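You operate a simulated robot arm through the tools that you are given. There is no shell and no other tool. Be economical: measure what you need, move in short steps, check, and stop when the job is done.

You run a simulated robot arm. Do the job below in one go: nothing can be reset, and whatever is moved stays where it is left.

JOB
Count the washers in the pot with the blue lid and stand it on full or short.
Fine: black knob to pieces, hold ref with the white-lid pot on the pan, move that pot to the board, store the count once; short is under the number on the lid. Other keys and knobs, the mouse and the wooden box on the rollers stay as they are.

It is judged by the outcome, as a careful person would: the job done as asked, and still so three seconds after it is handed in. It fails if anything else is knocked over, pushed out of place, dropped, spilled or broken. Lids that push on must go on centred and level and be pressed home; caps that screw on are set level and turned clockwise until they are tight.

ROBOT AND FRAMES
A 7-joint arm with a three-finger gripper on a trunk, on a base that drives. Base frame: it is fixed to the floor where the robot stands at the start and does not move with it; the origin is under the middle of the robot, x ahead of it, y to its left, z up. Readings come in m, rad, newtons and seconds.
With the tool pointing down near the work surface it reaches from about 0.5 to 0.94 m from the robot's upright axis, wherever it stands. Its first joint turns from -2.897 to 2.897 rad. Places, roughly: black knob on control unit [0.5, 0, 0.8]; blue knob marked corner [0.7, -0.1, 0.9]; cream control unit with knob [0.5, 0, 0.8]; green slider on control unit [0.5, 0, 0.8]; key marked on on green-key balance [0.6, 0.3, 0.9]; key marked on on round-pan balance [0.5, -0.1, 0.9]; key marked print on green-key balance [0.5, 0.2, 0.9]; key marked ref on round-pan balance [0.5, -0.2, 0.9]; key marked store on round-pan balance [0.5, -0.2, 0.9]; key marked tare on green-key balance [0.5, 0.2, 0.9]; key marked tare on round-pan balance [0.5, -0.2, 0.9]; key marked zero on green-key balance [0.6, 0.3, 0.9]; key marked zero on round-pan balance [0.5, -0.1, 0.9]; latch of trim box [0.5, -0.8, 0.8]; left foot of green-key balance [0.6, 0.4, 0.8]; left foot of round-pan balance [0.8, -0.1, 0.9]. Payload 2.69 kg.
The tool frame sits at the grasp point between the pads (the TCP): z along the fingers, y along the line on which they close. The tips reach 0.029 m beyond it. Largest opening 0.12 m; the body of the gripper starts 0.078 m behind the TCP.
Orientation is that of the tool frame in the base frame, as a unit quaternion [w, x, y, z]. With the fingers straight down and closing along the base's y, the tool's x points along the base's -x, its y along +y and its z along -z.

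CONTROLS
- The arm moves only by the tool send_rows. Its argument "steps" is a list of rows, each a list of 6 numbers: the shift along the tool's x, y, z in units of 40 mm (1.0 is 40 mm), then the turn, a rotation vector about the tool's x, y, z in units of 5 degrees (1.0 is 5 degrees). In form: [[tx, ty, tz, rx, ry, rz], ...]. A call has 1 to 20 rows; each row shifts and turns the commanded pose from where the row before left it, along the tool's axes as they then stand. "grip" is the closure, from 0 (fully open) to 1 (shut), set as the call begins (left out, the last holds). A call with a number of a shift or a turn outside -1 to 1 is refused whole. Rows are played at 5 a second. More than 0.05 m and 0.15 rad between two rows, or a gripper value outside its range, and nothing of the call is played. Where a pose cannot be reached the arm comes as near as it can. A force on the tool above 40 N (or 10 N above the force at the start of the call, whichever is more), or a blocked arm, ends the call early, and 0.2 s more pass. Each finger halts on what it meets, pressing with about 34 N; the grip force reading is that of the motor and also rises with nothing between the fingers. The clock runs only during rows and for 0.2 s after the last one: add rows that do not move to give the fingers time. The reply holds the time, the measured pose of the TCP, the force on the tool along the base axes, the opening and the grip force, in the units named above and with some noise, with the torque about the TCP (base axes, N m) and any sound that the robot's microphone picked up.
- Cameras (640 x 400 px; columns grow to the right, rows downward): "scene" is now at [0.2332, 0.0262, 1.3476]; the picture's right is [0.34, -0.94, 0.00], its down [-0.68, -0.25, -0.69] and it looks along [0.65, 0.24, -0.72] (base axes); focal length 214 px, centre (320, 200). "wrist" rides on the gripper at [0.063, 0, -0.104] in the tool frame; the picture's right is [0.00, 1.00, 0.00], its down [-0.83, 0.00, -0.56] and it looks along [-0.56, 0.00, 0.83] (tool axes); focal length 275 px, centre (320, 200). There is no depth. A picture from a camera that has moved, and an enlarged one, comes with that camera's place and axes in the base frame and with its lens.
- camera(camera): a new picture of that camera. It takes no simulated time.
- lift_body(by): slides the trunk up (or, below 0, down) by that many m; the arm and the scene camera ride with it, the base frame stays. It gives what a move gives, with no picture.
- drive_base(legs): drives the robot by 1 to 6 legs, each [ahead, left, turn to the left] in m, m and rad, along the robot's own axes; the way and the turn of a leg run together, so that a leg with both is an arc; at most 1.5 m and 3.142 rad a leg. The arm and the cameras ride along, it lands a little off, and it stops where it bumps. It gives what a move gives.
- aim_head(pan, tilt): turns the head with the scene camera to pan (to the left, within 1.501 rad either way) and tilt (down, from -0.506 to 1.204), counted from straight ahead of the robot. It gives what a move gives.
- enlarge(camera, box): a new picture of the part [left, top, right, bottom] of that camera's present view, enlarged. It takes no simulated time.
- sign_off(): hands the job in; it is judged then, once.

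Go step by step. Nothing tells you exact positions but the pictures and the camera data: compare them with the known pose of the tool, close in by small moves and look again before you grip or let go. The budget is 120 turns and 98 pictures, counting those below and the enlarged ones. Unless the task says otherwise, let go and move clear before handing in.

The tools are called after ">>>" as a command line: name --pt "numbers of a row" for each row, then --argument value for the rest, lists and objects as JSON in quotes. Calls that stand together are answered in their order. send_rows: Moves the arm, as the interface text tells. Its arguments: {"type":"object","properties":{"steps":{"type":"array"},"grip":{"type":"number"}},"required":["steps"]} The other tools are called the same way: lift_body (by) slides the trunk up or down; drive_base (legs) drives the base; aim_head (pan, tilt) turns the head that bears the scene camera; camera (camera) takes a picture; enlarge (camera, box) takes an enlarged picture of a part of a camera's view; sign_off () hands the job in.

At the start:

```text
time_s: 0.0
position: [0.4638, 0.1829, 1.1941]
tcp_rot: [0.001, -0.001, 1.0, 0.0]
wrist_force: [0.0, -0.5, -0.2]
ft_torque: [0.0, 0.01, -0.02]
gripper_width: 0.1202
gripper_force: 0.0
trunk travel left (down, up): [-0.613, 0.0]
robot x, y, heading: [-0.0009, -0.0005, 0.0]
head pan, tilt: [0.349, 0.806]
```

scene: 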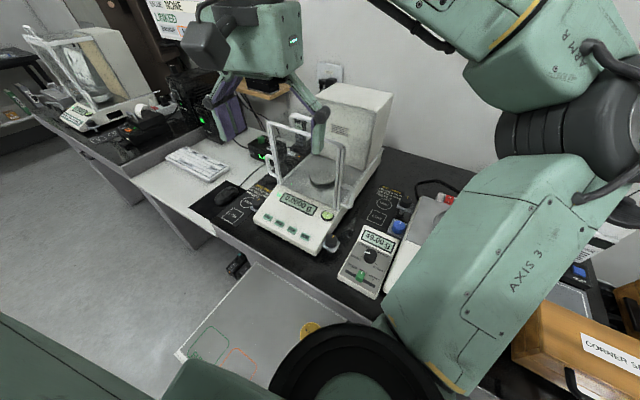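
wrist: 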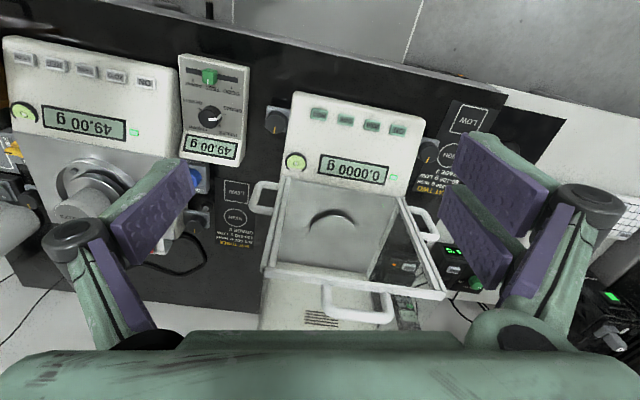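

I see the green-key balance ahead and, to its right, the control unit and the round-pan balance, partly hidden by the arm. I'll turn the head to look at the right side.

>>> aim_head --pan -0.5 --tilt 0.8

>>> camera --camera "scene"

>>> enlarge --camera "wrist" --box '[0, 0, 320, 200]'

```text
time_s: 1.2
position: [0.4627, 0.1816, 1.1943]
tcp_rot: [0.0, 0.0, 1.0, 0.0]
wrist_force: [-0.1, -0.8, 0.7]
ft_torque: [-0.01, -0.02, -0.02]
gripper_width: 0.1201
gripper_force: 0.0
trunk travel left (down, up): [-0.613, 0.0]
robot x, y, heading: [0.0037, 0.0011, -0.004]
head pan, tilt: [-0.499, 0.799]
```

```text
95 pictures are left
camera scene: at [0.2286, -0.0399, 1.3482], right [-0.48, -0.88, 0.0], down [-0.63, 0.34, -0.7], along [0.61, -0.33, -0.72], focal length 214 px, centre (320, 200)
```

scene: 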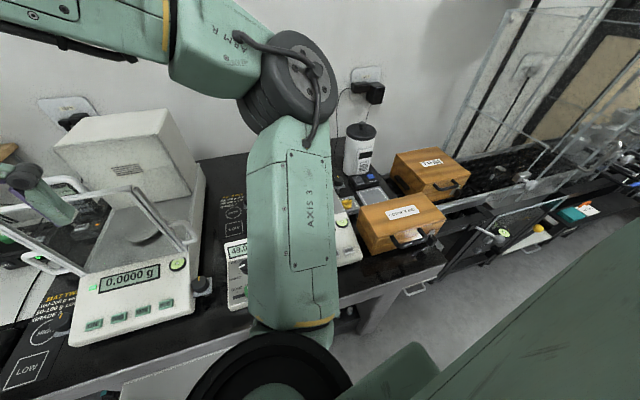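

```text
2.00 times, centred on (160, 100) of wrist
camera zoom: at [0.4014, 0.181, 1.2989], right [0.0, 1.0, 0.0], down [0.83, 0.0, 0.56], along [0.56, 0.0, -0.83], focal length 551 px, centre (640, 400)
```

zoom: 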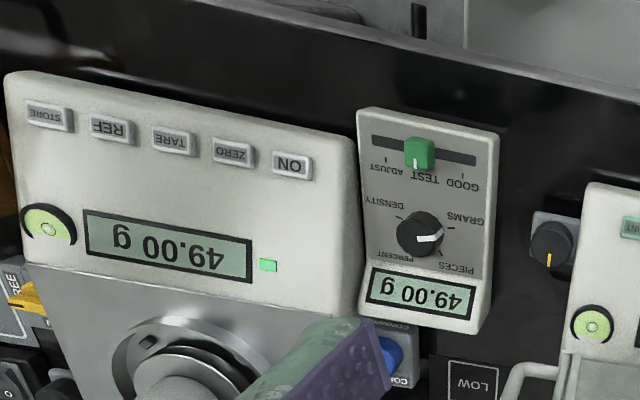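

The round-pan balance reads 49.00 g with something on it, and the black knob points near grams. I'll move the arm to the right to see the balance and the pots better.

>>> send_rows --pt "0 -1 0 0 0 0" --pt "0 -1 0 0 0 0" --pt "0 -1 0 0 0 0" --pt "0 -1 0 0 0 0" --pt "0 -1 0 0 0 0" --pt "0 -1 0 0 0 0" --pt "0 -1 0 0 0 0" --pt "0 -1 0 0 0 0" --pt "0 0 0 0 0 0"

>>> camera --camera "wrist"

>>> camera --camera "scene"

```text
time_s: 2.6
position: [0.4722, 0.0074, 1.1903]
tcp_rot: [-0.004, -0.117, 0.993, 0.009]
wrist_force: [0.1, -0.3, 0.2]
ft_torque: [0.01, 0.03, 0.01]
gripper_width: 0.1202
gripper_force: 0.1
trunk travel left (down, up): [-0.613, 0.0]
robot x, y, heading: [0.0033, -0.0007, 0.004]
head pan, tilt: [-0.499, 0.799]
stopped in row 6: the arm was blocked; the commanded pose is now the measured one
```

```text
93 pictures are left
camera wrist: at [0.4131, -0.0099, 1.2954], right [-0.24, 0.97, 0.02], down [0.81, 0.19, 0.55], along [0.53, 0.14, -0.83], focal length 275 px, centre (320, 200)
```

wrist: 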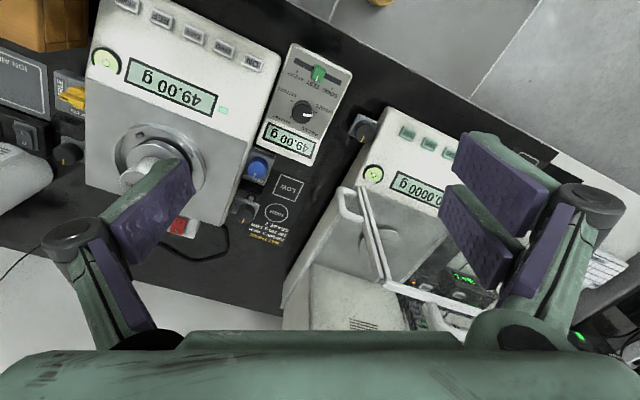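

```text
92 pictures are left
camera scene: at [0.2287, -0.0401, 1.3481], right [-0.48, -0.88, 0.0], down [-0.63, 0.34, -0.7], along [0.61, -0.33, -0.72], focal length 214 px, centre (320, 200)
```

scene: 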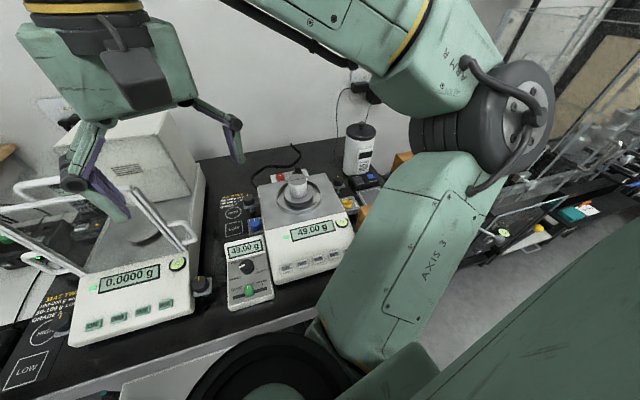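

The pot on the pan is visible now; I'll enlarge it and look further right for the other pot.

>>> enlarge --camera "scene" --box '[200, 110, 440, 310]'

>>> enlarge --camera "wrist" --box '[0, 20, 340, 230]'

>>> aim_head --pan -1.0 --tilt 0.7

>>> camera --camera "scene"

```text
2.00 times, centred on (320, 210) of scene
camera zoom: at [0.2287, -0.0401, 1.3481], right [-0.48, -0.88, 0.0], down [-0.63, 0.34, -0.7], along [0.61, -0.33, -0.72], focal length 429 px, centre (320, 180)
```

zoom: 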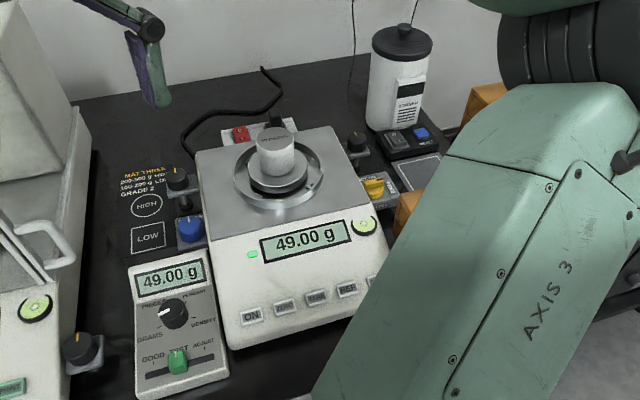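

```text
1.88 times, centred on (170, 125) of wrist
camera zoom: at [0.4131, -0.0099, 1.2954], right [-0.24, 0.97, 0.02], down [0.81, 0.19, 0.55], along [0.53, 0.14, -0.83], focal length 518 px, centre (602, 341)
```

zoom: 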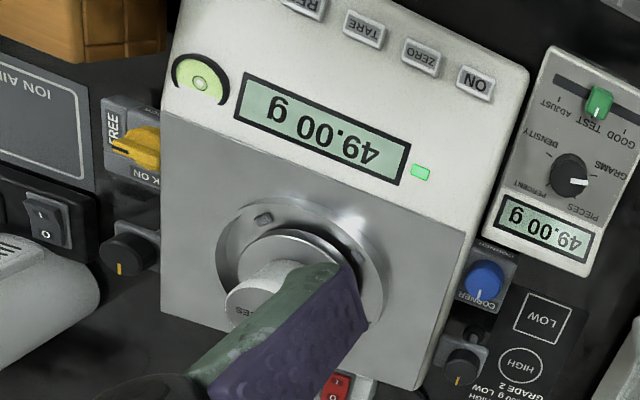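

```text
time_s: 3.5
position: [0.4707, 0.0063, 1.1916]
tcp_rot: [-0.004, -0.117, 0.993, 0.009]
wrist_force: [0.7, 0.4, -0.1]
ft_torque: [0.03, 0.0, 0.01]
gripper_width: 0.1201
gripper_force: 0.0
trunk travel left (down, up): [-0.613, 0.0]
robot x, y, heading: [-0.002, 0.0005, 0.002]
head pan, tilt: [-1.0, 0.7]
```

```text
89 pictures are left
camera scene: at [0.2037, -0.0726, 1.3564], right [-0.84, -0.54, 0.0], down [-0.35, 0.54, -0.76], along [0.41, -0.64, -0.64], focal length 214 px, centre (320, 200)
```

scene: 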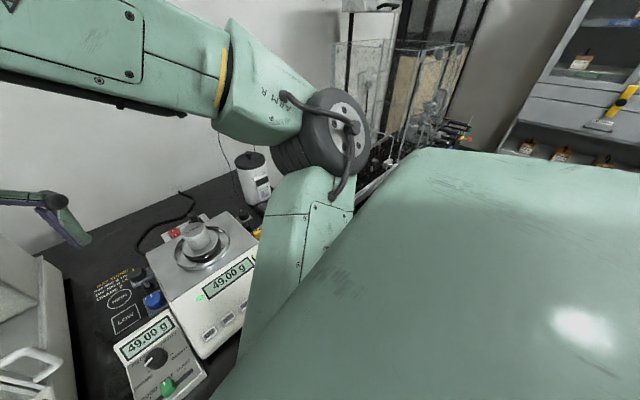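

A white pot is already on the pan. I need the blue-lid pot, the board and the full/short places; I'll look down in front and elsewhere.

>>> aim_head --pan 0.2 --tilt 1.15

>>> camera --camera "scene"

>>> aim_head --pan 1.0 --tilt 0.5

>>> camera --camera "scene"

```text
time_s: 4.9
position: [0.4721, 0.0074, 1.1907]
tcp_rot: [-0.003, -0.117, 0.993, 0.008]
wrist_force: [0.3, 0.0, 0.6]
ft_torque: [0.0, 0.0, 0.02]
gripper_width: 0.1201
gripper_force: 0.0
trunk travel left (down, up): [-0.613, 0.0]
robot x, y, heading: [-0.0036, 0.0017, -0.004]
head pan, tilt: [0.201, 1.15]
```

```text
88 pictures are left
camera scene: at [0.2162, 0.0106, 1.3233], right [0.2, -0.98, 0.0], down [-0.89, -0.18, -0.41], along [0.4, 0.08, -0.91], focal length 214 px, centre (320, 200)
```

scene: 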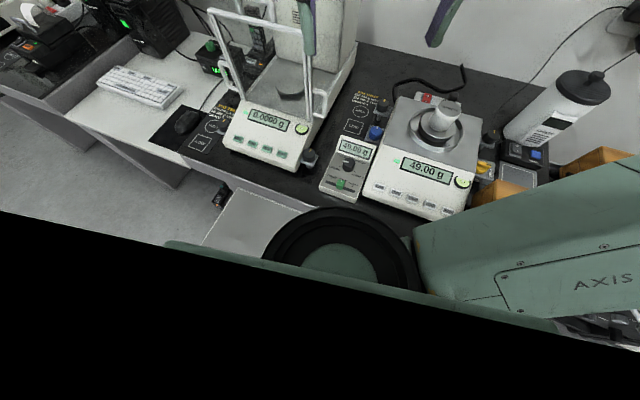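

```text
time_s: 6.0
position: [0.4724, 0.0073, 1.1914]
tcp_rot: [-0.004, -0.117, 0.993, 0.009]
wrist_force: [0.2, 0.8, -0.4]
ft_torque: [0.0, 0.01, 0.0]
gripper_width: 0.1199
gripper_force: 0.1
trunk travel left (down, up): [-0.613, 0.0]
robot x, y, heading: [0.0009, -0.0004, 0.002]
head pan, tilt: [1.0, 0.499]
```

```text
87 pictures are left
camera scene: at [0.207, 0.0753, 1.3741], right [0.84, -0.54, 0.0], down [-0.26, -0.4, -0.88], along [0.47, 0.74, -0.48], focal length 214 px, centre (320, 200)
```

scene: 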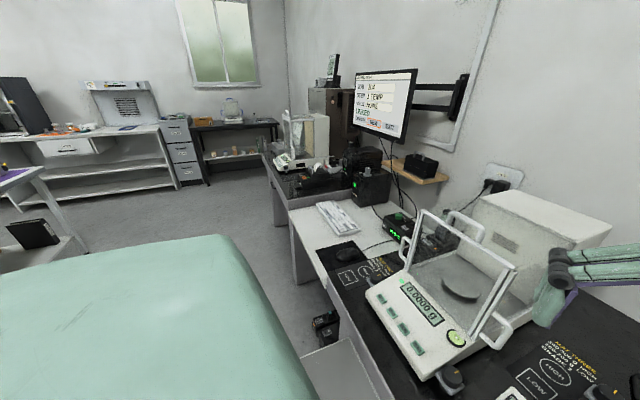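

The monitor and a tray with green/orange outlines near the robot show up, but the tray is hidden beneath the arm. I'll read the monitor, back away a little and look down.

>>> enlarge --camera "scene" --box '[320, 50, 440, 150]'

>>> drive_base --legs '[[-0.4, 0, 0]]'

>>> aim_head --pan 0.2 --tilt 0.8

>>> camera --camera "scene"

>>> camera --camera "wrist"

```text
4.00 times, centred on (380, 100) of scene
camera zoom: at [0.207, 0.0753, 1.3741], right [0.84, -0.54, 0.0], down [-0.26, -0.4, -0.88], along [0.47, 0.74, -0.48], focal length 858 px, centre (80, 600)
```

zoom: 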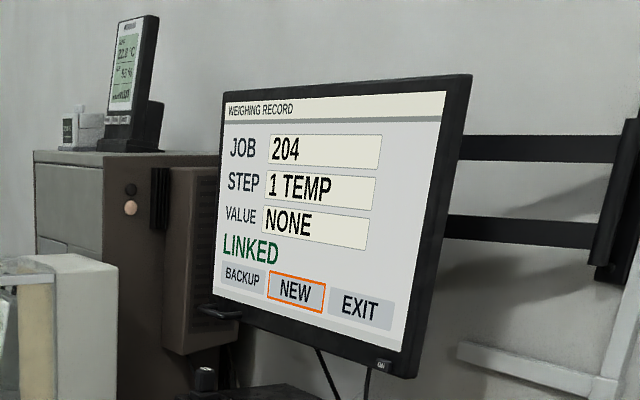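

```text
time_s: 8.5
position: [0.0666, 0.01, 1.1908]
tcp_rot: [-0.003, -0.12, 0.993, 0.008]
wrist_force: [-0.8, -0.2, 0.1]
ft_torque: [0.01, 0.01, -0.01]
gripper_width: 0.1203
gripper_force: 0.0
trunk travel left (down, up): [-0.613, 0.0]
robot x, y, heading: [-0.4047, -0.0026, 0.012]
head pan, tilt: [1.0, 0.499]
```

```text
time_s: 9.7
position: [0.0661, 0.0098, 1.1915]
tcp_rot: [-0.004, -0.121, 0.993, 0.009]
wrist_force: [-0.2, -0.5, -0.4]
ft_torque: [0.01, -0.01, -0.01]
gripper_width: 0.12
gripper_force: 0.0
trunk travel left (down, up): [-0.613, 0.0]
robot x, y, heading: [-0.4009, -0.0025, 0.009]
head pan, tilt: [0.201, 0.799]
```

```text
85 pictures are left
camera scene: at [-0.1691, 0.0151, 1.3482], right [0.21, -0.98, 0.0], down [-0.7, -0.15, -0.7], along [0.68, 0.15, -0.72], focal length 214 px, centre (320, 200)
```

scene: 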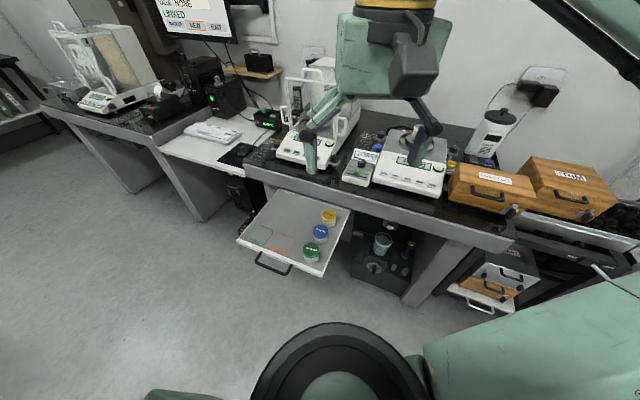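

```text
84 pictures are left
camera wrist: at [0.0072, -0.0084, 1.2954], right [-0.24, 0.97, 0.02], down [0.81, 0.19, 0.55], along [0.53, 0.15, -0.83], focal length 275 px, centre (320, 200)
```

wrist: 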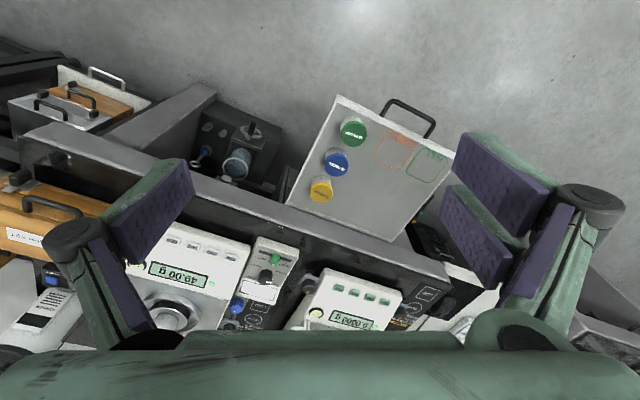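

A pull-out board holds yellow, blue and green-lidded pots plus orange and green outlines. Let me enlarge it.

>>> enlarge --camera "scene" --box '[220, 170, 380, 290]'

>>> enlarge --camera "wrist" --box '[280, 80, 460, 240]'

>>> enlarge --camera "wrist" --box '[130, 210, 430, 350]'

```text
3.33 times, centred on (300, 230) of scene
camera zoom: at [-0.1691, 0.0151, 1.3482], right [0.21, -0.98, 0.0], down [-0.7, -0.15, -0.7], along [0.68, 0.15, -0.72], focal length 715 px, centre (387, 100)
```

zoom: 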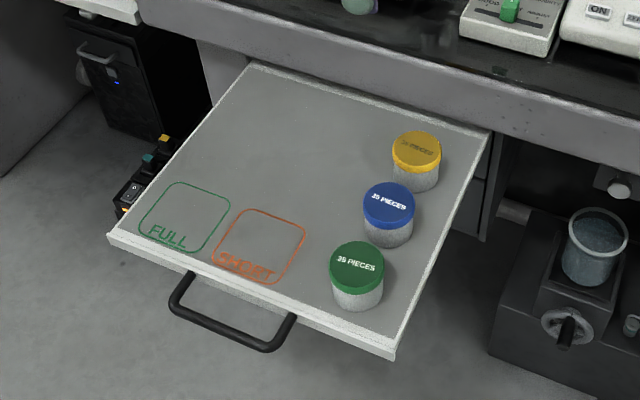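

```text
2.50 times, centred on (370, 160) of wrist
camera zoom: at [0.0072, -0.0084, 1.2954], right [-0.24, 0.97, 0.02], down [0.81, 0.19, 0.55], along [0.53, 0.15, -0.83], focal length 688 px, centre (195, 300)
```

zoom: 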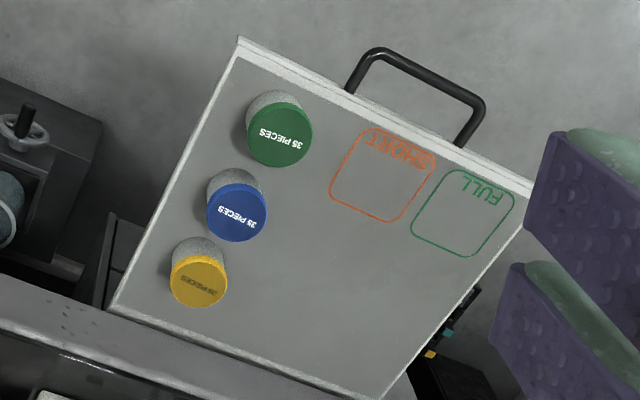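

```text
2.13 times, centred on (280, 280) of wrist
camera zoom: at [0.0072, -0.0084, 1.2954], right [-0.24, 0.97, 0.02], down [0.81, 0.19, 0.55], along [0.53, 0.15, -0.83], focal length 587 px, centre (405, 29)
```

zoom: 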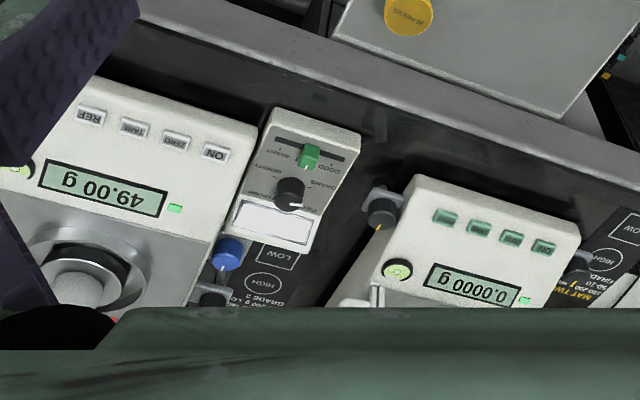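

The board has FULL and SHORT outlines, and the lids carry a count. The knob works out at about (0.54, 0, 0.84) and the white pot's lid top at about (0.645, -0.20, 0.97). I'll drive so that the knob is at a comfortable reach and look closely from above.

>>> drive_base --legs '[[0.26, 0, 0]]'

>>> send_rows --pt "-1 0 0 0 0 0.9" --pt "-1 0 0 0 0 0.9" --pt "-1 0 0 0 0 0.9" --pt "-0.5 0 0 0 0 0" --pt "0 0 0.5 0 0 0" --pt "0 0 1 0 0 0" --pt "0 0 0 0 0 0"

>>> camera --camera "wrist"

>>> camera --camera "scene"

```text
time_s: 11.5
position: [0.3281, 0.013, 1.1906]
tcp_rot: [-0.004, -0.121, 0.993, 0.008]
wrist_force: [0.5, -0.4, -0.2]
ft_torque: [0.0, -0.01, -0.01]
gripper_width: 0.1199
gripper_force: 0.0
trunk travel left (down, up): [-0.613, 0.0]
robot x, y, heading: [-0.1449, -0.0011, 0.008]
head pan, tilt: [0.201, 0.799]
```

```text
time_s: 13.1
position: [0.4638, 0.0341, 1.1299]
tcp_rot: [-0.004, -0.004, 1.0, 0.008]
wrist_force: [-0.4, -0.4, 0.0]
ft_torque: [0.02, 0.02, 0.03]
gripper_width: 0.1199
gripper_force: 0.2
trunk travel left (down, up): [-0.613, 0.0]
robot x, y, heading: [-0.1438, 0.0019, 0.01]
head pan, tilt: [0.201, 0.799]
```

```text
80 pictures are left
camera wrist: at [0.4038, 0.031, 1.2346], right [-0.01, 1.0, 0.02], down [0.84, 0.0, 0.55], along [0.55, 0.02, -0.84], focal length 275 px, centre (320, 200)
```

wrist: 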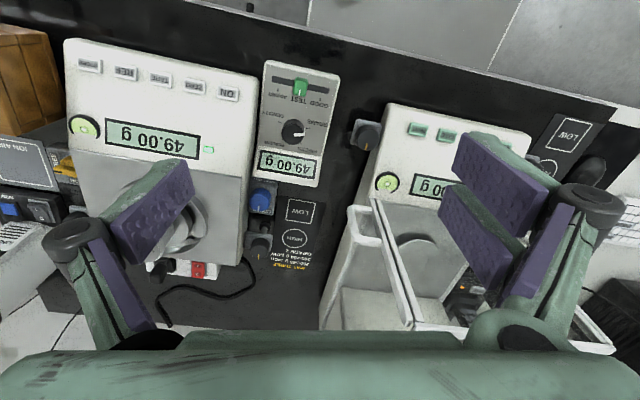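

```text
79 pictures are left
camera scene: at [0.0917, 0.0182, 1.3482], right [0.21, -0.98, 0.0], down [-0.7, -0.15, -0.7], along [0.68, 0.15, -0.72], focal length 214 px, centre (320, 200)
```

scene: 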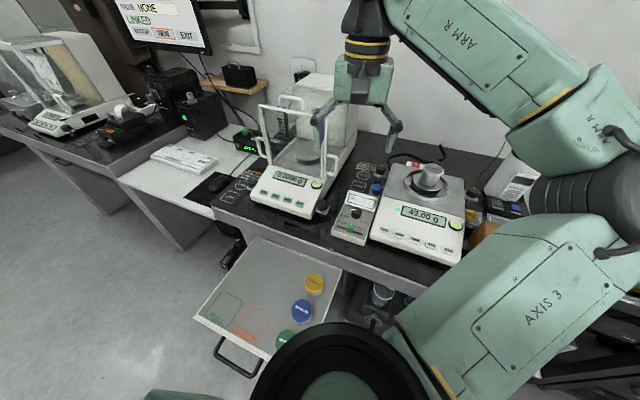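

The control unit sits between the balances. I'll enlarge its dial for the knob's present setting.

>>> enlarge --camera "wrist" --box '[240, 50, 360, 200]'

>>> enlarge --camera "scene" --box '[320, 150, 480, 270]'

```text
2.67 times, centred on (300, 125) of wrist
camera zoom: at [0.4038, 0.031, 1.2346], right [-0.01, 1.0, 0.02], down [0.84, 0.0, 0.55], along [0.55, 0.02, -0.84], focal length 734 px, centre (373, 400)
```

zoom: 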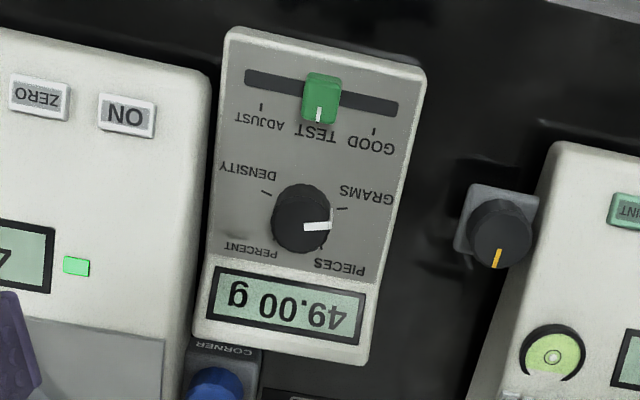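

```text
3.33 times, centred on (400, 210) of scene
camera zoom: at [0.0917, 0.0182, 1.3482], right [0.21, -0.98, 0.0], down [-0.7, -0.15, -0.7], along [0.68, 0.15, -0.72], focal length 715 px, centre (53, 167)
```

zoom: 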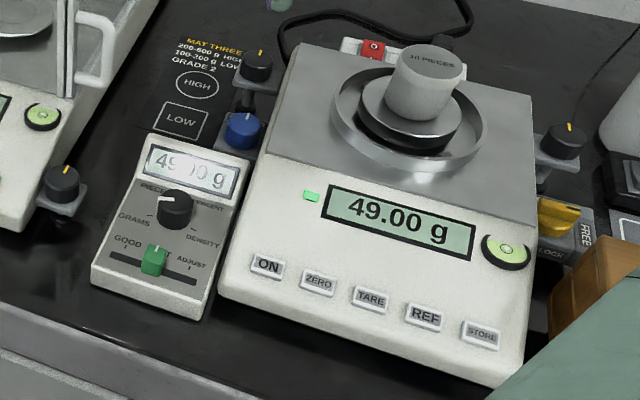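

The white lid reads 10 PIECES and the knob points to about GRAMS. I'll descend near the knob and look at close range.

>>> send_rows --pt "-0.4 -0.5 0.8 0 0 0" --pt "-0.3 -0.4 0.8 0 0 0" --pt "0 0 0.8 0 0 0" --pt "0 0 0.8 0 0 0" --pt "0 0 0 0 0 0"

>>> camera --camera "wrist"

>>> enlarge --camera "wrist" --box '[220, 80, 380, 180]'

```text
time_s: 14.3
position: [0.4904, -0.0001, 0.9995]
tcp_rot: [-0.004, -0.004, 1.0, 0.008]
wrist_force: [-0.1, -0.7, -0.4]
ft_torque: [-0.03, -0.01, -0.01]
gripper_width: 0.1199
gripper_force: 0.0
trunk travel left (down, up): [-0.613, 0.0]
robot x, y, heading: [-0.1434, 0.0005, 0.015]
head pan, tilt: [0.201, 0.799]
```

```text
76 pictures are left
camera wrist: at [0.4287, -0.0028, 1.1058], right [-0.01, 1.0, 0.02], down [0.84, 0.0, 0.55], along [0.55, 0.02, -0.84], focal length 275 px, centre (320, 200)
```

wrist: 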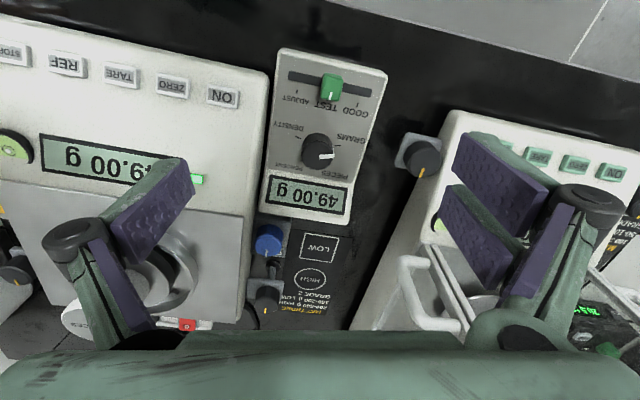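

```text
4.00 times, centred on (300, 130) of wrist
camera zoom: at [0.4287, -0.0028, 1.1058], right [-0.01, 1.0, 0.02], down [0.84, 0.0, 0.55], along [0.55, 0.02, -0.84], focal length 1101 px, centre (400, 480)
```

zoom: 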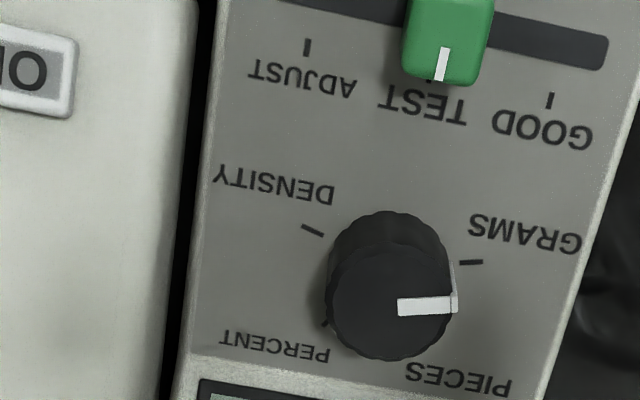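

The pointer is at GRAMS; PIECES lies about 60° clockwise from it (seen from above). The knob's cap is about 33 mm wide at (0.548, 0.000, 0.84). I'll narrow the fingers and go above it.

>>> send_rows --grip 0.55 --pt "-0.7 0 0.5 0 0 0" --pt "-0.73 0 0.5 0 0 0" --pt "0 0 0.5 0 0 0" --pt "0 0 0.5 0 0 0" --pt "0 0 0.4 0 0 0" --pt "0 0 0 0 0 0"

>>> camera --camera "wrist"

```text
time_s: 15.7
position: [0.55, 0.0015, 0.9043]
tcp_rot: [-0.004, -0.005, 1.0, 0.007]
wrist_force: [0.1, 0.0, -0.4]
ft_torque: [-0.01, 0.01, -0.01]
gripper_width: 0.054
gripper_force: 0.1
trunk travel left (down, up): [-0.613, 0.0]
robot x, y, heading: [-0.1459, 0.0011, 0.011]
head pan, tilt: [0.201, 0.799]
```

```text
74 pictures are left
camera wrist: at [0.4895, -0.0014, 1.0103], right [-0.01, 1.0, 0.02], down [0.84, 0.0, 0.55], along [0.55, 0.02, -0.84], focal length 275 px, centre (320, 200)
```

wrist: 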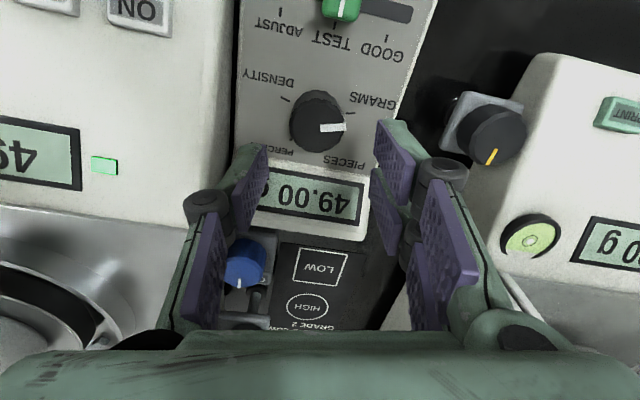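

The knob is centred under the fingers. I'll go down around it and close.

>>> send_rows --pt "0.08 -0.03 0.4 0 0 0" --pt "0 0 0.4 0 0 0" --pt "0 0 0.35 0 0 0" --pt "0 0 0 0 0 0"

>>> camera --camera "wrist"

```text
time_s: 16.7
position: [0.5435, 0.0019, 0.8591]
tcp_rot: [-0.004, -0.004, 1.0, 0.008]
wrist_force: [-0.2, -0.2, 0.5]
ft_torque: [0.04, -0.01, -0.02]
gripper_width: 0.0539
gripper_force: 0.1
trunk travel left (down, up): [-0.613, 0.0]
robot x, y, heading: [-0.1408, 0.0001, 0.007]
head pan, tilt: [0.201, 0.799]
```

```text
73 pictures are left
camera wrist: at [0.4828, -0.0015, 0.9638], right [-0.01, 1.0, 0.02], down [0.84, 0.0, 0.55], along [0.55, 0.02, -0.84], focal length 275 px, centre (320, 200)
```

wrist: 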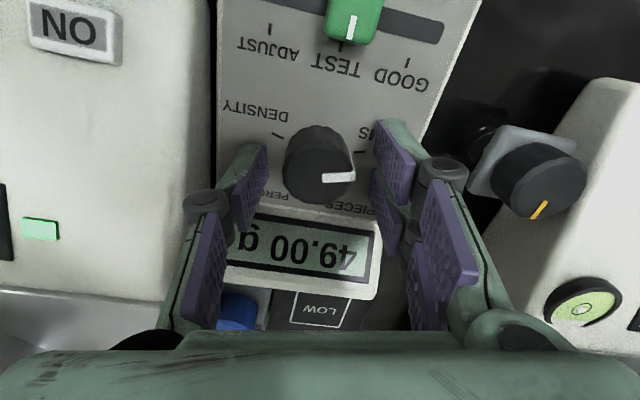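

The knob is between the fingers. I'll sink 4 mm more and close on it.

>>> send_rows --pt "0 0 0.1 0 0 0" --pt "0 0 0 0 0 0"

>>> send_rows --grip 0.8 --pt "0 0 0 0 0 0" --pt "0 0 0 0 0 0" --pt "0 0 0 0 0 0"

```text
time_s: 17.3
position: [0.5437, 0.0005, 0.8576]
tcp_rot: [-0.003, -0.003, 1.0, 0.008]
wrist_force: [2.9, -3.4, 18.3]
ft_torque: [-0.73, -0.14, 0.1]
gripper_width: 0.0577
gripper_force: 2.6
trunk travel left (down, up): [-0.613, 0.0]
robot x, y, heading: [-0.1435, 0.0021, 0.013]
head pan, tilt: [0.201, 0.799]
```

```text
time_s: 17.9
position: [0.5438, -0.0028, 0.8593]
tcp_rot: [-0.001, -0.002, 1.0, 0.006]
wrist_force: [-3.1, -0.3, 17.7]
ft_torque: [-0.37, 0.18, -0.07]
gripper_width: 0.0366
gripper_force: 9.1
trunk travel left (down, up): [-0.613, 0.0]
robot x, y, heading: [-0.1408, 0.0004, 0.01]
head pan, tilt: [0.201, 0.799]
stopped in row 2: the force on the tool passed its limit at 42 N (the readings are from after the stop); the commanded pose is now the measured one
```

The fingertips touched the panel, so I'll open slightly, rise 3 mm and close again.

>>> send_rows --grip 0.6 --pt "0 0 -0.05 0 0 0" --pt "0 0.05 -0.05 0 0 0" --pt "0 0 0 0 0 0"

>>> camera --camera "wrist"

```text
time_s: 18.7
position: [0.5446, -0.0014, 0.8603]
tcp_rot: [-0.003, -0.002, 1.0, 0.006]
wrist_force: [0.3, 0.3, 0.0]
ft_torque: [0.01, 0.0, -0.02]
gripper_width: 0.0482
gripper_force: 0.1
trunk travel left (down, up): [-0.613, 0.0]
robot x, y, heading: [-0.1464, 0.0016, 0.009]
head pan, tilt: [0.201, 0.799]
```

```text
72 pictures are left
camera wrist: at [0.4839, -0.0035, 0.9648], right [-0.01, 1.0, 0.01], down [0.83, 0.0, 0.55], along [0.55, 0.01, -0.83], focal length 275 px, centre (320, 200)
```

wrist: 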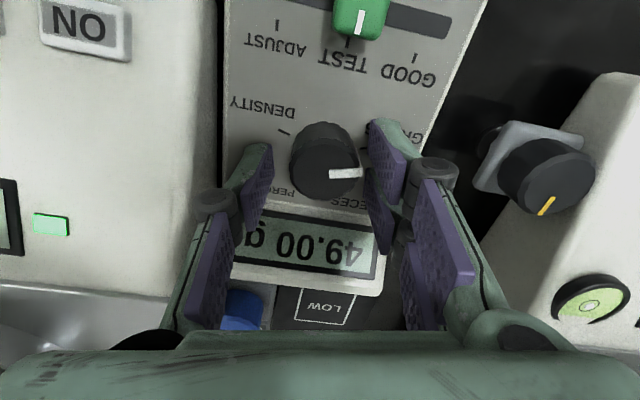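

Force-free now and still centred. Closing on the knob.

>>> send_rows --grip 0.78 --pt "0 0.04 0 0 0 0" --pt "0 0 0 0 0 0" --pt "0 0 0 0 0 0"

>>> send_rows --pt "0 0 0 0 0 1" --pt "0 0 0 0 0 1" --pt "0 0 0 0 0 1" --pt "0 0 0 0 0 1" --pt "0 0 0 0 0 1" --pt "0 0 0 0 0 1" --pt "0 0 0 0 0 0"

>>> camera --camera "wrist"

```text
time_s: 19.5
position: [0.5443, 0.0002, 0.8612]
tcp_rot: [-0.003, -0.002, 1.0, 0.005]
wrist_force: [-0.4, -0.7, -1.4]
ft_torque: [0.08, -0.28, -0.01]
gripper_width: 0.0315
gripper_force: 35.4
trunk travel left (down, up): [-0.613, 0.0]
robot x, y, heading: [-0.1452, 0.0003, 0.014]
head pan, tilt: [0.201, 0.799]
```

```text
time_s: 21.1
position: [0.5447, -0.0031, 0.8604]
tcp_rot: [-0.004, 0.258, 0.966, 0.003]
wrist_force: [-6.3, -20.8, -6.2]
ft_torque: [-0.61, -0.05, 0.08]
gripper_width: 0.031
gripper_force: 45.3
trunk travel left (down, up): [-0.613, 0.0]
robot x, y, heading: [-0.1426, -0.0023, 0.015]
head pan, tilt: [0.201, 0.799]
```

```text
71 pictures are left
camera wrist: at [0.4917, 0.0278, 0.9658], right [0.5, 0.87, 0.0], down [0.73, -0.42, 0.55], along [0.48, -0.27, -0.84], focal length 275 px, centre (320, 200)
```

wrist: 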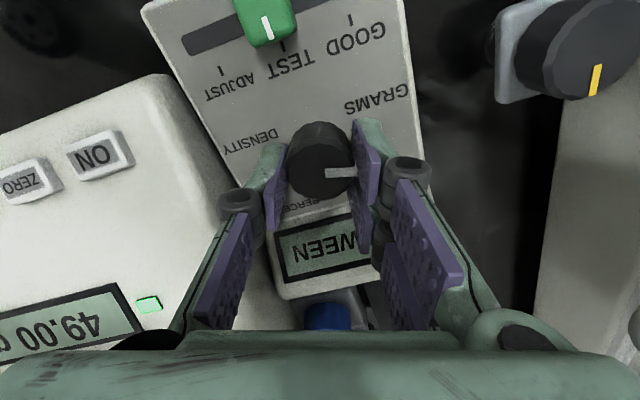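

The display shows "BETWEEN", so the knob turns with the gripper. I'll ease the sideways force and turn the other 30°.

>>> send_rows --pt "-0.03 -0.05 0 0 0 0" --pt "0 0 0 0 0 1" --pt "0 0 0 0 0 1" --pt "0 0 0 0 0 1" --pt "0 0 0 0 0 1" --pt "0 0 0 0 0 1" --pt "0 0 0 0 0 0.6" --pt "0 0 0 0 0 0"

>>> camera --camera "wrist"

>>> enlarge --camera "scene" --box '[320, 150, 480, 270]'

```text
time_s: 22.9
position: [0.5431, -0.0029, 0.8595]
tcp_rot: [-0.008, 0.483, 0.875, 0.001]
wrist_force: [-31.0, -13.6, -10.5]
ft_torque: [0.45, 1.29, 0.2]
gripper_width: 0.0312
gripper_force: 44.9
trunk travel left (down, up): [-0.613, 0.0]
robot x, y, heading: [-0.1473, 0.0006, 0.01]
head pan, tilt: [0.201, 0.799]
```

```text
70 pictures are left
camera wrist: at [0.5116, 0.0483, 0.966], right [0.84, 0.54, -0.01], down [0.45, -0.71, 0.55], along [0.29, -0.46, -0.84], focal length 275 px, centre (320, 200)
```

wrist: 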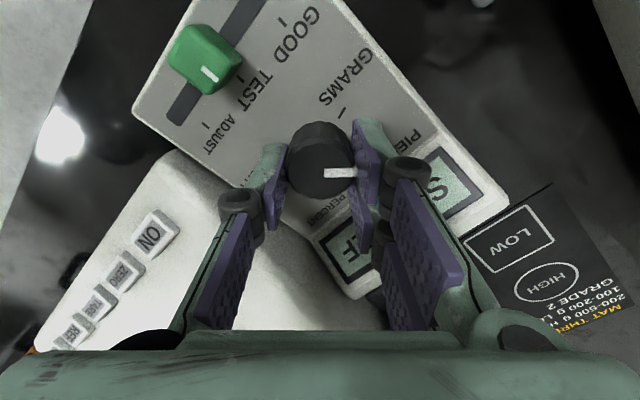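

```text
3.33 times, centred on (400, 210) of scene
camera zoom: at [0.0908, 0.0167, 1.3484], right [0.21, -0.98, 0.0], down [-0.7, -0.15, -0.7], along [0.68, 0.15, -0.72], focal length 715 px, centre (53, 167)
```

zoom: 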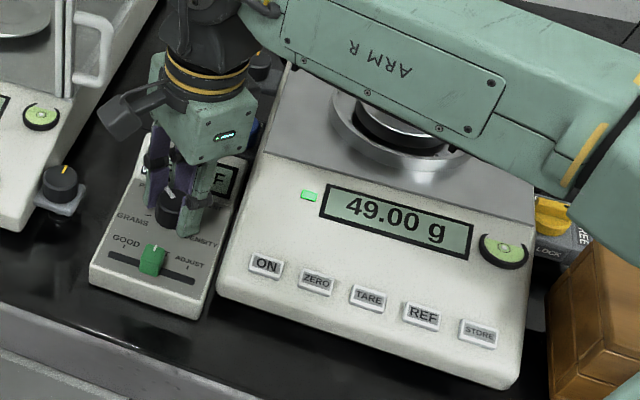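

The display now appears to read "S… EF" (set ref), so it's in pieces mode. I'll release the knob, rise and check the pointer.

>>> send_rows --grip 0.6 --pt "0 0 0 0 0 0" --pt "0 0 0 0 0 0" --pt "0 0 -0.5 0 0 0" --pt "0 0 -1 0 0 0" --pt "0 0 -1 0 0 0" --pt "0 0 -1 0 0 -1" --pt "0 0 0 0 0 -1" --pt "0 0 0 0 0 -1" --pt "0 0 0 0 0 -1" --pt "0 0 0 0 0 -1" --pt "0 0 0 0 0 -1" --pt "0 0 0 0 0 -1" --pt "0 0 0 0 0 -1" --pt "0 0 0 0 0 -1" --pt "0 0 0 0 0 -1" --pt "0 0 0 0 0 -1" --pt "0 0 0 0 0 -0.6" --pt "0 0 0 0 0 0"

>>> camera --camera "wrist"

```text
time_s: 26.7
position: [0.5445, -0.0023, 1.001]
tcp_rot: [-0.002, -0.001, 1.0, 0.006]
wrist_force: [-0.4, -0.2, 0.5]
ft_torque: [0.0, 0.0, 0.04]
gripper_width: 0.048
gripper_force: 0.1
trunk travel left (down, up): [-0.613, 0.0]
robot x, y, heading: [-0.1417, 0.0008, 0.008]
head pan, tilt: [0.201, 0.799]
```

```text
68 pictures are left
camera wrist: at [0.4841, -0.0051, 1.1052], right [-0.01, 1.0, 0.01], down [0.83, 0.0, 0.55], along [0.55, 0.01, -0.83], focal length 275 px, centre (320, 200)
```

wrist: 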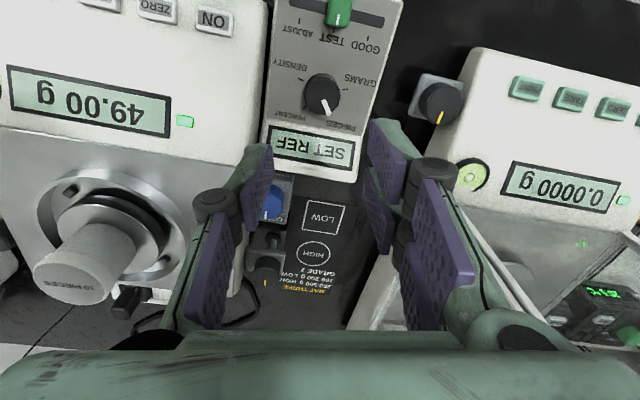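

SET REF is shown and the pointer is on PIECES. The REF key top triangulates to about (0.463, -0.206, 0.851). I'll close the fingers and go above it.

>>> send_rows --grip 1.0 --pt "1 0 0 0 0 0" --pt "1 -1 0 0 0 0" --pt "0 -1 0 0 0 0" --pt "0 -1 0 0 0 0" --pt "0 -1 0 0 0 0" --pt "0 -1 0 0 0 0" --pt "0 0 0.8 0 0 0" --pt "0 0 0.8 0 0 0" --pt "0 0 0 0 0 0"

>>> camera --camera "wrist"

>>> enlarge --camera "scene" --box '[320, 150, 480, 270]'

```text
refused: row 2 steps farther than a row can; nothing moved
```

```text
67 pictures are left
camera wrist: at [0.4841, -0.0051, 1.1052], right [-0.01, 1.0, 0.01], down [0.83, 0.0, 0.55], along [0.55, 0.01, -0.83], focal length 275 px, centre (320, 200)
```

wrist: 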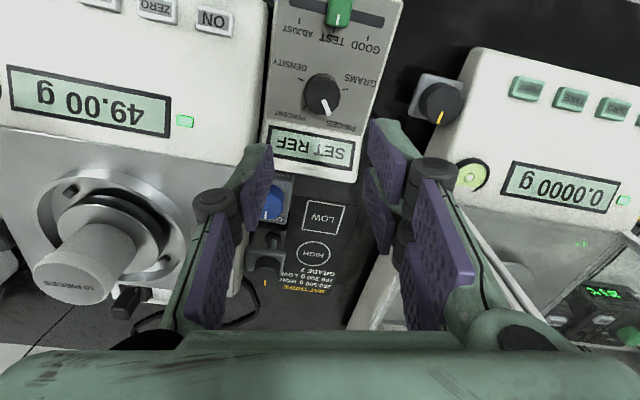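

```text
3.33 times, centred on (400, 210) of scene
camera zoom: at [0.092, 0.0176, 1.3482], right [0.21, -0.98, 0.0], down [-0.7, -0.15, -0.7], along [0.68, 0.15, -0.72], focal length 715 px, centre (53, 167)
```

zoom: 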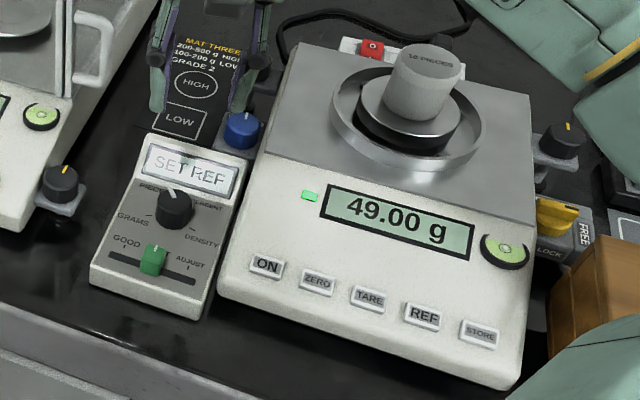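

A row was too long; same plan with shorter rows.

>>> send_rows --grip 1.0 --pt "1 0 0 0 0 0" --pt "1 0 0 0 0 0" --pt "0 -1 0 0 0 0" --pt "0 -1 0 0 0 0" --pt "0 -1 0 0 0 0" --pt "0 -1 0 0 0 0" --pt "0 -1 0 0 0 0" --pt "0 0 0.8 0 0 0" --pt "0 0 0.8 0 0 0" --pt "0 0 0 0 0 0"

>>> camera --camera "wrist"

>>> camera --camera "scene"

```text
time_s: 28.9
position: [0.4685, -0.2044, 0.9332]
tcp_rot: [-0.003, -0.001, 1.0, 0.006]
wrist_force: [1.0, 0.3, -0.1]
ft_torque: [-0.02, 0.02, -0.02]
gripper_width: 0.0001
gripper_force: 28.7
trunk travel left (down, up): [-0.613, 0.0]
robot x, y, heading: [-0.1447, 0.0005, 0.014]
head pan, tilt: [0.201, 0.799]
```

```text
65 pictures are left
camera wrist: at [0.4076, -0.2065, 1.0376], right [-0.01, 1.0, 0.01], down [0.83, 0.0, 0.55], along [0.55, 0.01, -0.83], focal length 275 px, centre (320, 200)
```

wrist: 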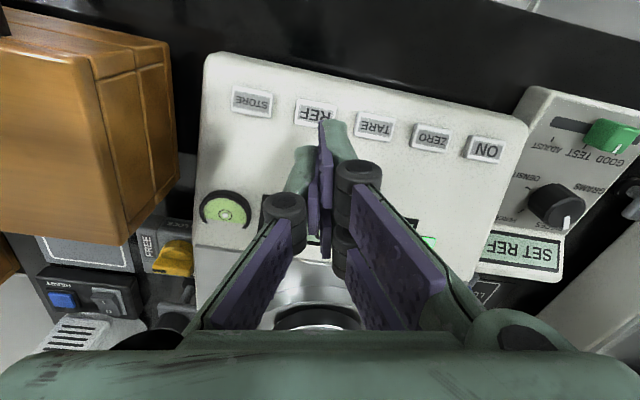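

```text
64 pictures are left
camera scene: at [0.0919, 0.0177, 1.3482], right [0.21, -0.98, 0.0], down [-0.7, -0.15, -0.7], along [0.68, 0.15, -0.72], focal length 214 px, centre (320, 200)
```

scene: 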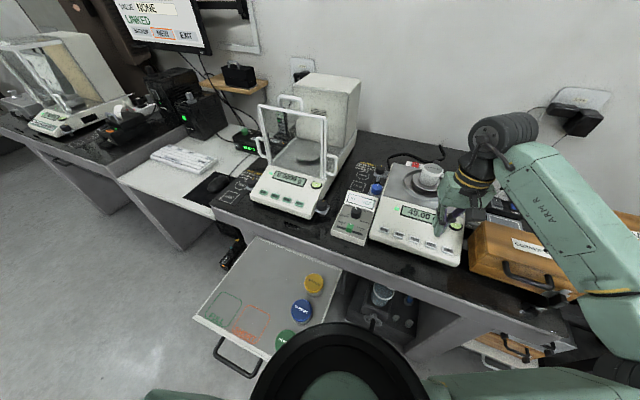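

REF is just below; key estimate (0.459, -0.207, 0.851). I'll align and come down to about 1 cm above it.

>>> send_rows --pt "0.22 -0.07 0.4 0 0 0" --pt "0 0 0.6 0 0 0" --pt "0 0 0 0 0 0"

>>> enlarge --camera "wrist" --box '[200, 60, 440, 210]'

>>> enlarge --camera "scene" --box '[360, 170, 500, 270]'

```text
time_s: 29.7
position: [0.4579, -0.2065, 0.8965]
tcp_rot: [-0.002, -0.002, 1.0, 0.005]
wrist_force: [0.2, -0.1, 0.5]
ft_torque: [0.01, 0.01, 0.02]
gripper_width: 0.0
gripper_force: 28.6
trunk travel left (down, up): [-0.613, 0.0]
robot x, y, heading: [-0.1421, 0.0001, 0.009]
head pan, tilt: [0.201, 0.799]
```

```text
2.67 times, centred on (320, 135) of wrist
camera zoom: at [0.3963, -0.2082, 1.0001], right [-0.01, 1.0, 0.01], down [0.83, 0.0, 0.55], along [0.55, 0.01, -0.83], focal length 734 px, centre (320, 373)
```

zoom: 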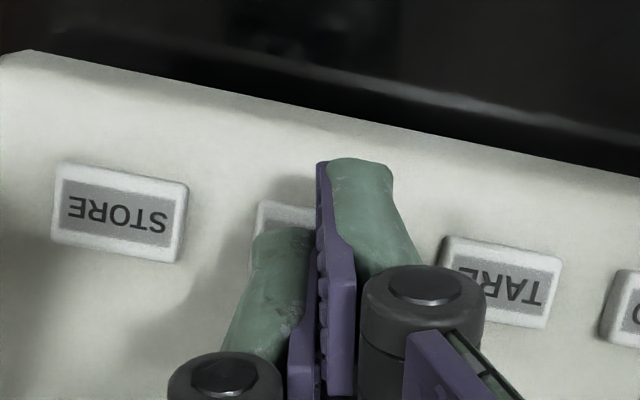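

```text
4.00 times, centred on (430, 220) of scene
camera zoom: at [0.092, 0.0177, 1.3482], right [0.21, -0.98, 0.0], down [-0.7, -0.15, -0.7], along [0.68, 0.15, -0.72], focal length 858 px, centre (-120, 120)
```

zoom: 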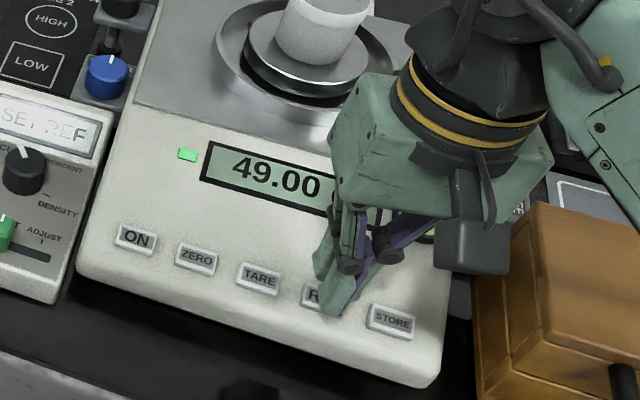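

The gripper has three visible tips (one on the -y side, two on the +y side), so I'll tilt 15° to make the single -y tip lowest and press with that alone. Then look.

>>> send_rows --pt "0 0 0 -1 0 0" --pt "0 0 0 -1 0 0" --pt "-0.08 -0.05 0 -1 0 0" --pt "0 0 0 0 0 0"

>>> enlarge --camera "wrist" --box '[200, 60, 440, 210]'

>>> enlarge --camera "scene" --box '[360, 170, 500, 270]'

```text
time_s: 30.7
position: [0.4605, -0.2061, 0.8942]
tcp_rot: [-0.003, -0.001, 0.991, 0.137]
wrist_force: [0.3, -0.4, -0.2]
ft_torque: [-0.03, -0.01, 0.01]
gripper_width: 0.0
gripper_force: 28.8
trunk travel left (down, up): [-0.613, 0.0]
robot x, y, heading: [-0.1455, 0.0014, 0.013]
head pan, tilt: [0.201, 0.799]
```

```text
2.67 times, centred on (320, 135) of wrist
camera zoom: at [0.3996, -0.2354, 0.9952], right [-0.01, 0.96, 0.27], down [0.83, -0.14, 0.53], along [0.55, 0.23, -0.8], focal length 734 px, centre (320, 373)
```

zoom: 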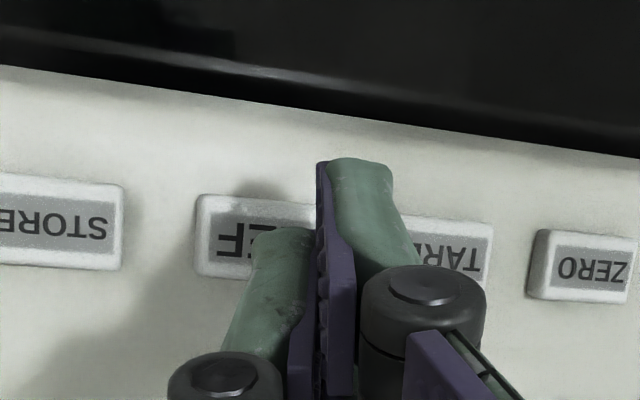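

```text
4.00 times, centred on (430, 220) of scene
camera zoom: at [0.092, 0.0177, 1.3482], right [0.21, -0.98, 0.0], down [-0.7, -0.15, -0.7], along [0.68, 0.15, -0.72], focal length 858 px, centre (-120, 120)
```

zoom: 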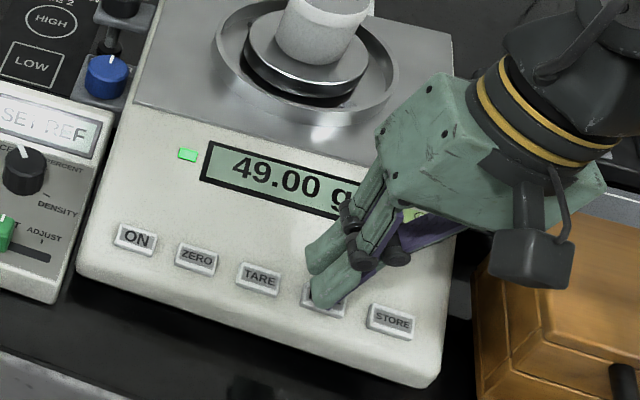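

The single tip is over REF. Going down straight in small steps until it presses.

>>> send_rows --pt "-0.04 -0.065 0.05 0 0 0" --pt "0 -0.02 0.07 0 0 0" --pt "0 -0.02 0.07 0 0 0" --pt "0 -0.015 0.05 0 0 0" --pt "0 -0.006 0.025 0 0 0" --pt "0 0 0 0 0 0"

>>> enlarge --camera "scene" --box '[320, 170, 480, 270]'

```text
time_s: 32.1
position: [0.4617, -0.2086, 0.8841]
tcp_rot: [-0.003, -0.001, 0.991, 0.135]
wrist_force: [0.1, -0.2, -0.4]
ft_torque: [0.03, 0.02, -0.02]
gripper_width: 0.0
gripper_force: 27.9
trunk travel left (down, up): [-0.613, 0.0]
robot x, y, heading: [-0.1463, 0.0012, 0.013]
head pan, tilt: [0.201, 0.799]
```

```text
4.00 times, centred on (400, 220) of scene
camera zoom: at [0.092, 0.0176, 1.3482], right [0.21, -0.98, 0.0], down [-0.7, -0.15, -0.7], along [0.68, 0.15, -0.72], focal length 858 px, centre (0, 120)
```

zoom: 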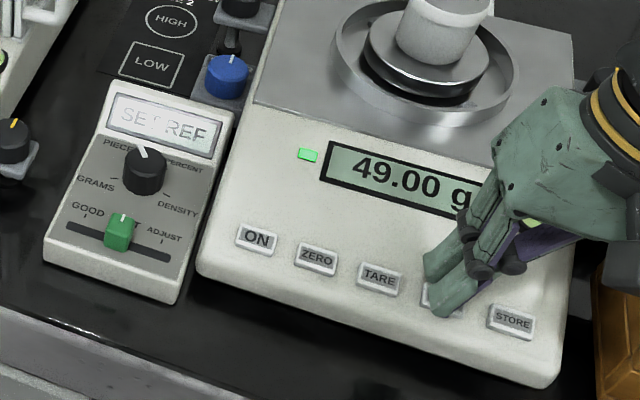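

No contact yet; continuing in 1 mm steps.

>>> send_rows --pt "0 -0.007 0.025 0 0 0" --pt "0 -0.007 0.025 0 0 0" --pt "0 -0.007 0.025 0 0 0" --pt "0 0 0 0 0 0"

```text
time_s: 33.1
position: [0.4627, -0.2085, 0.8799]
tcp_rot: [-0.003, -0.001, 0.991, 0.137]
wrist_force: [0.3, 0.0, 0.9]
ft_torque: [0.0, 0.0, 0.0]
gripper_width: 0.0
gripper_force: 28.7
trunk travel left (down, up): [-0.613, 0.0]
robot x, y, heading: [-0.1439, 0.0, 0.009]
head pan, tilt: [0.201, 0.799]
heard: click
```

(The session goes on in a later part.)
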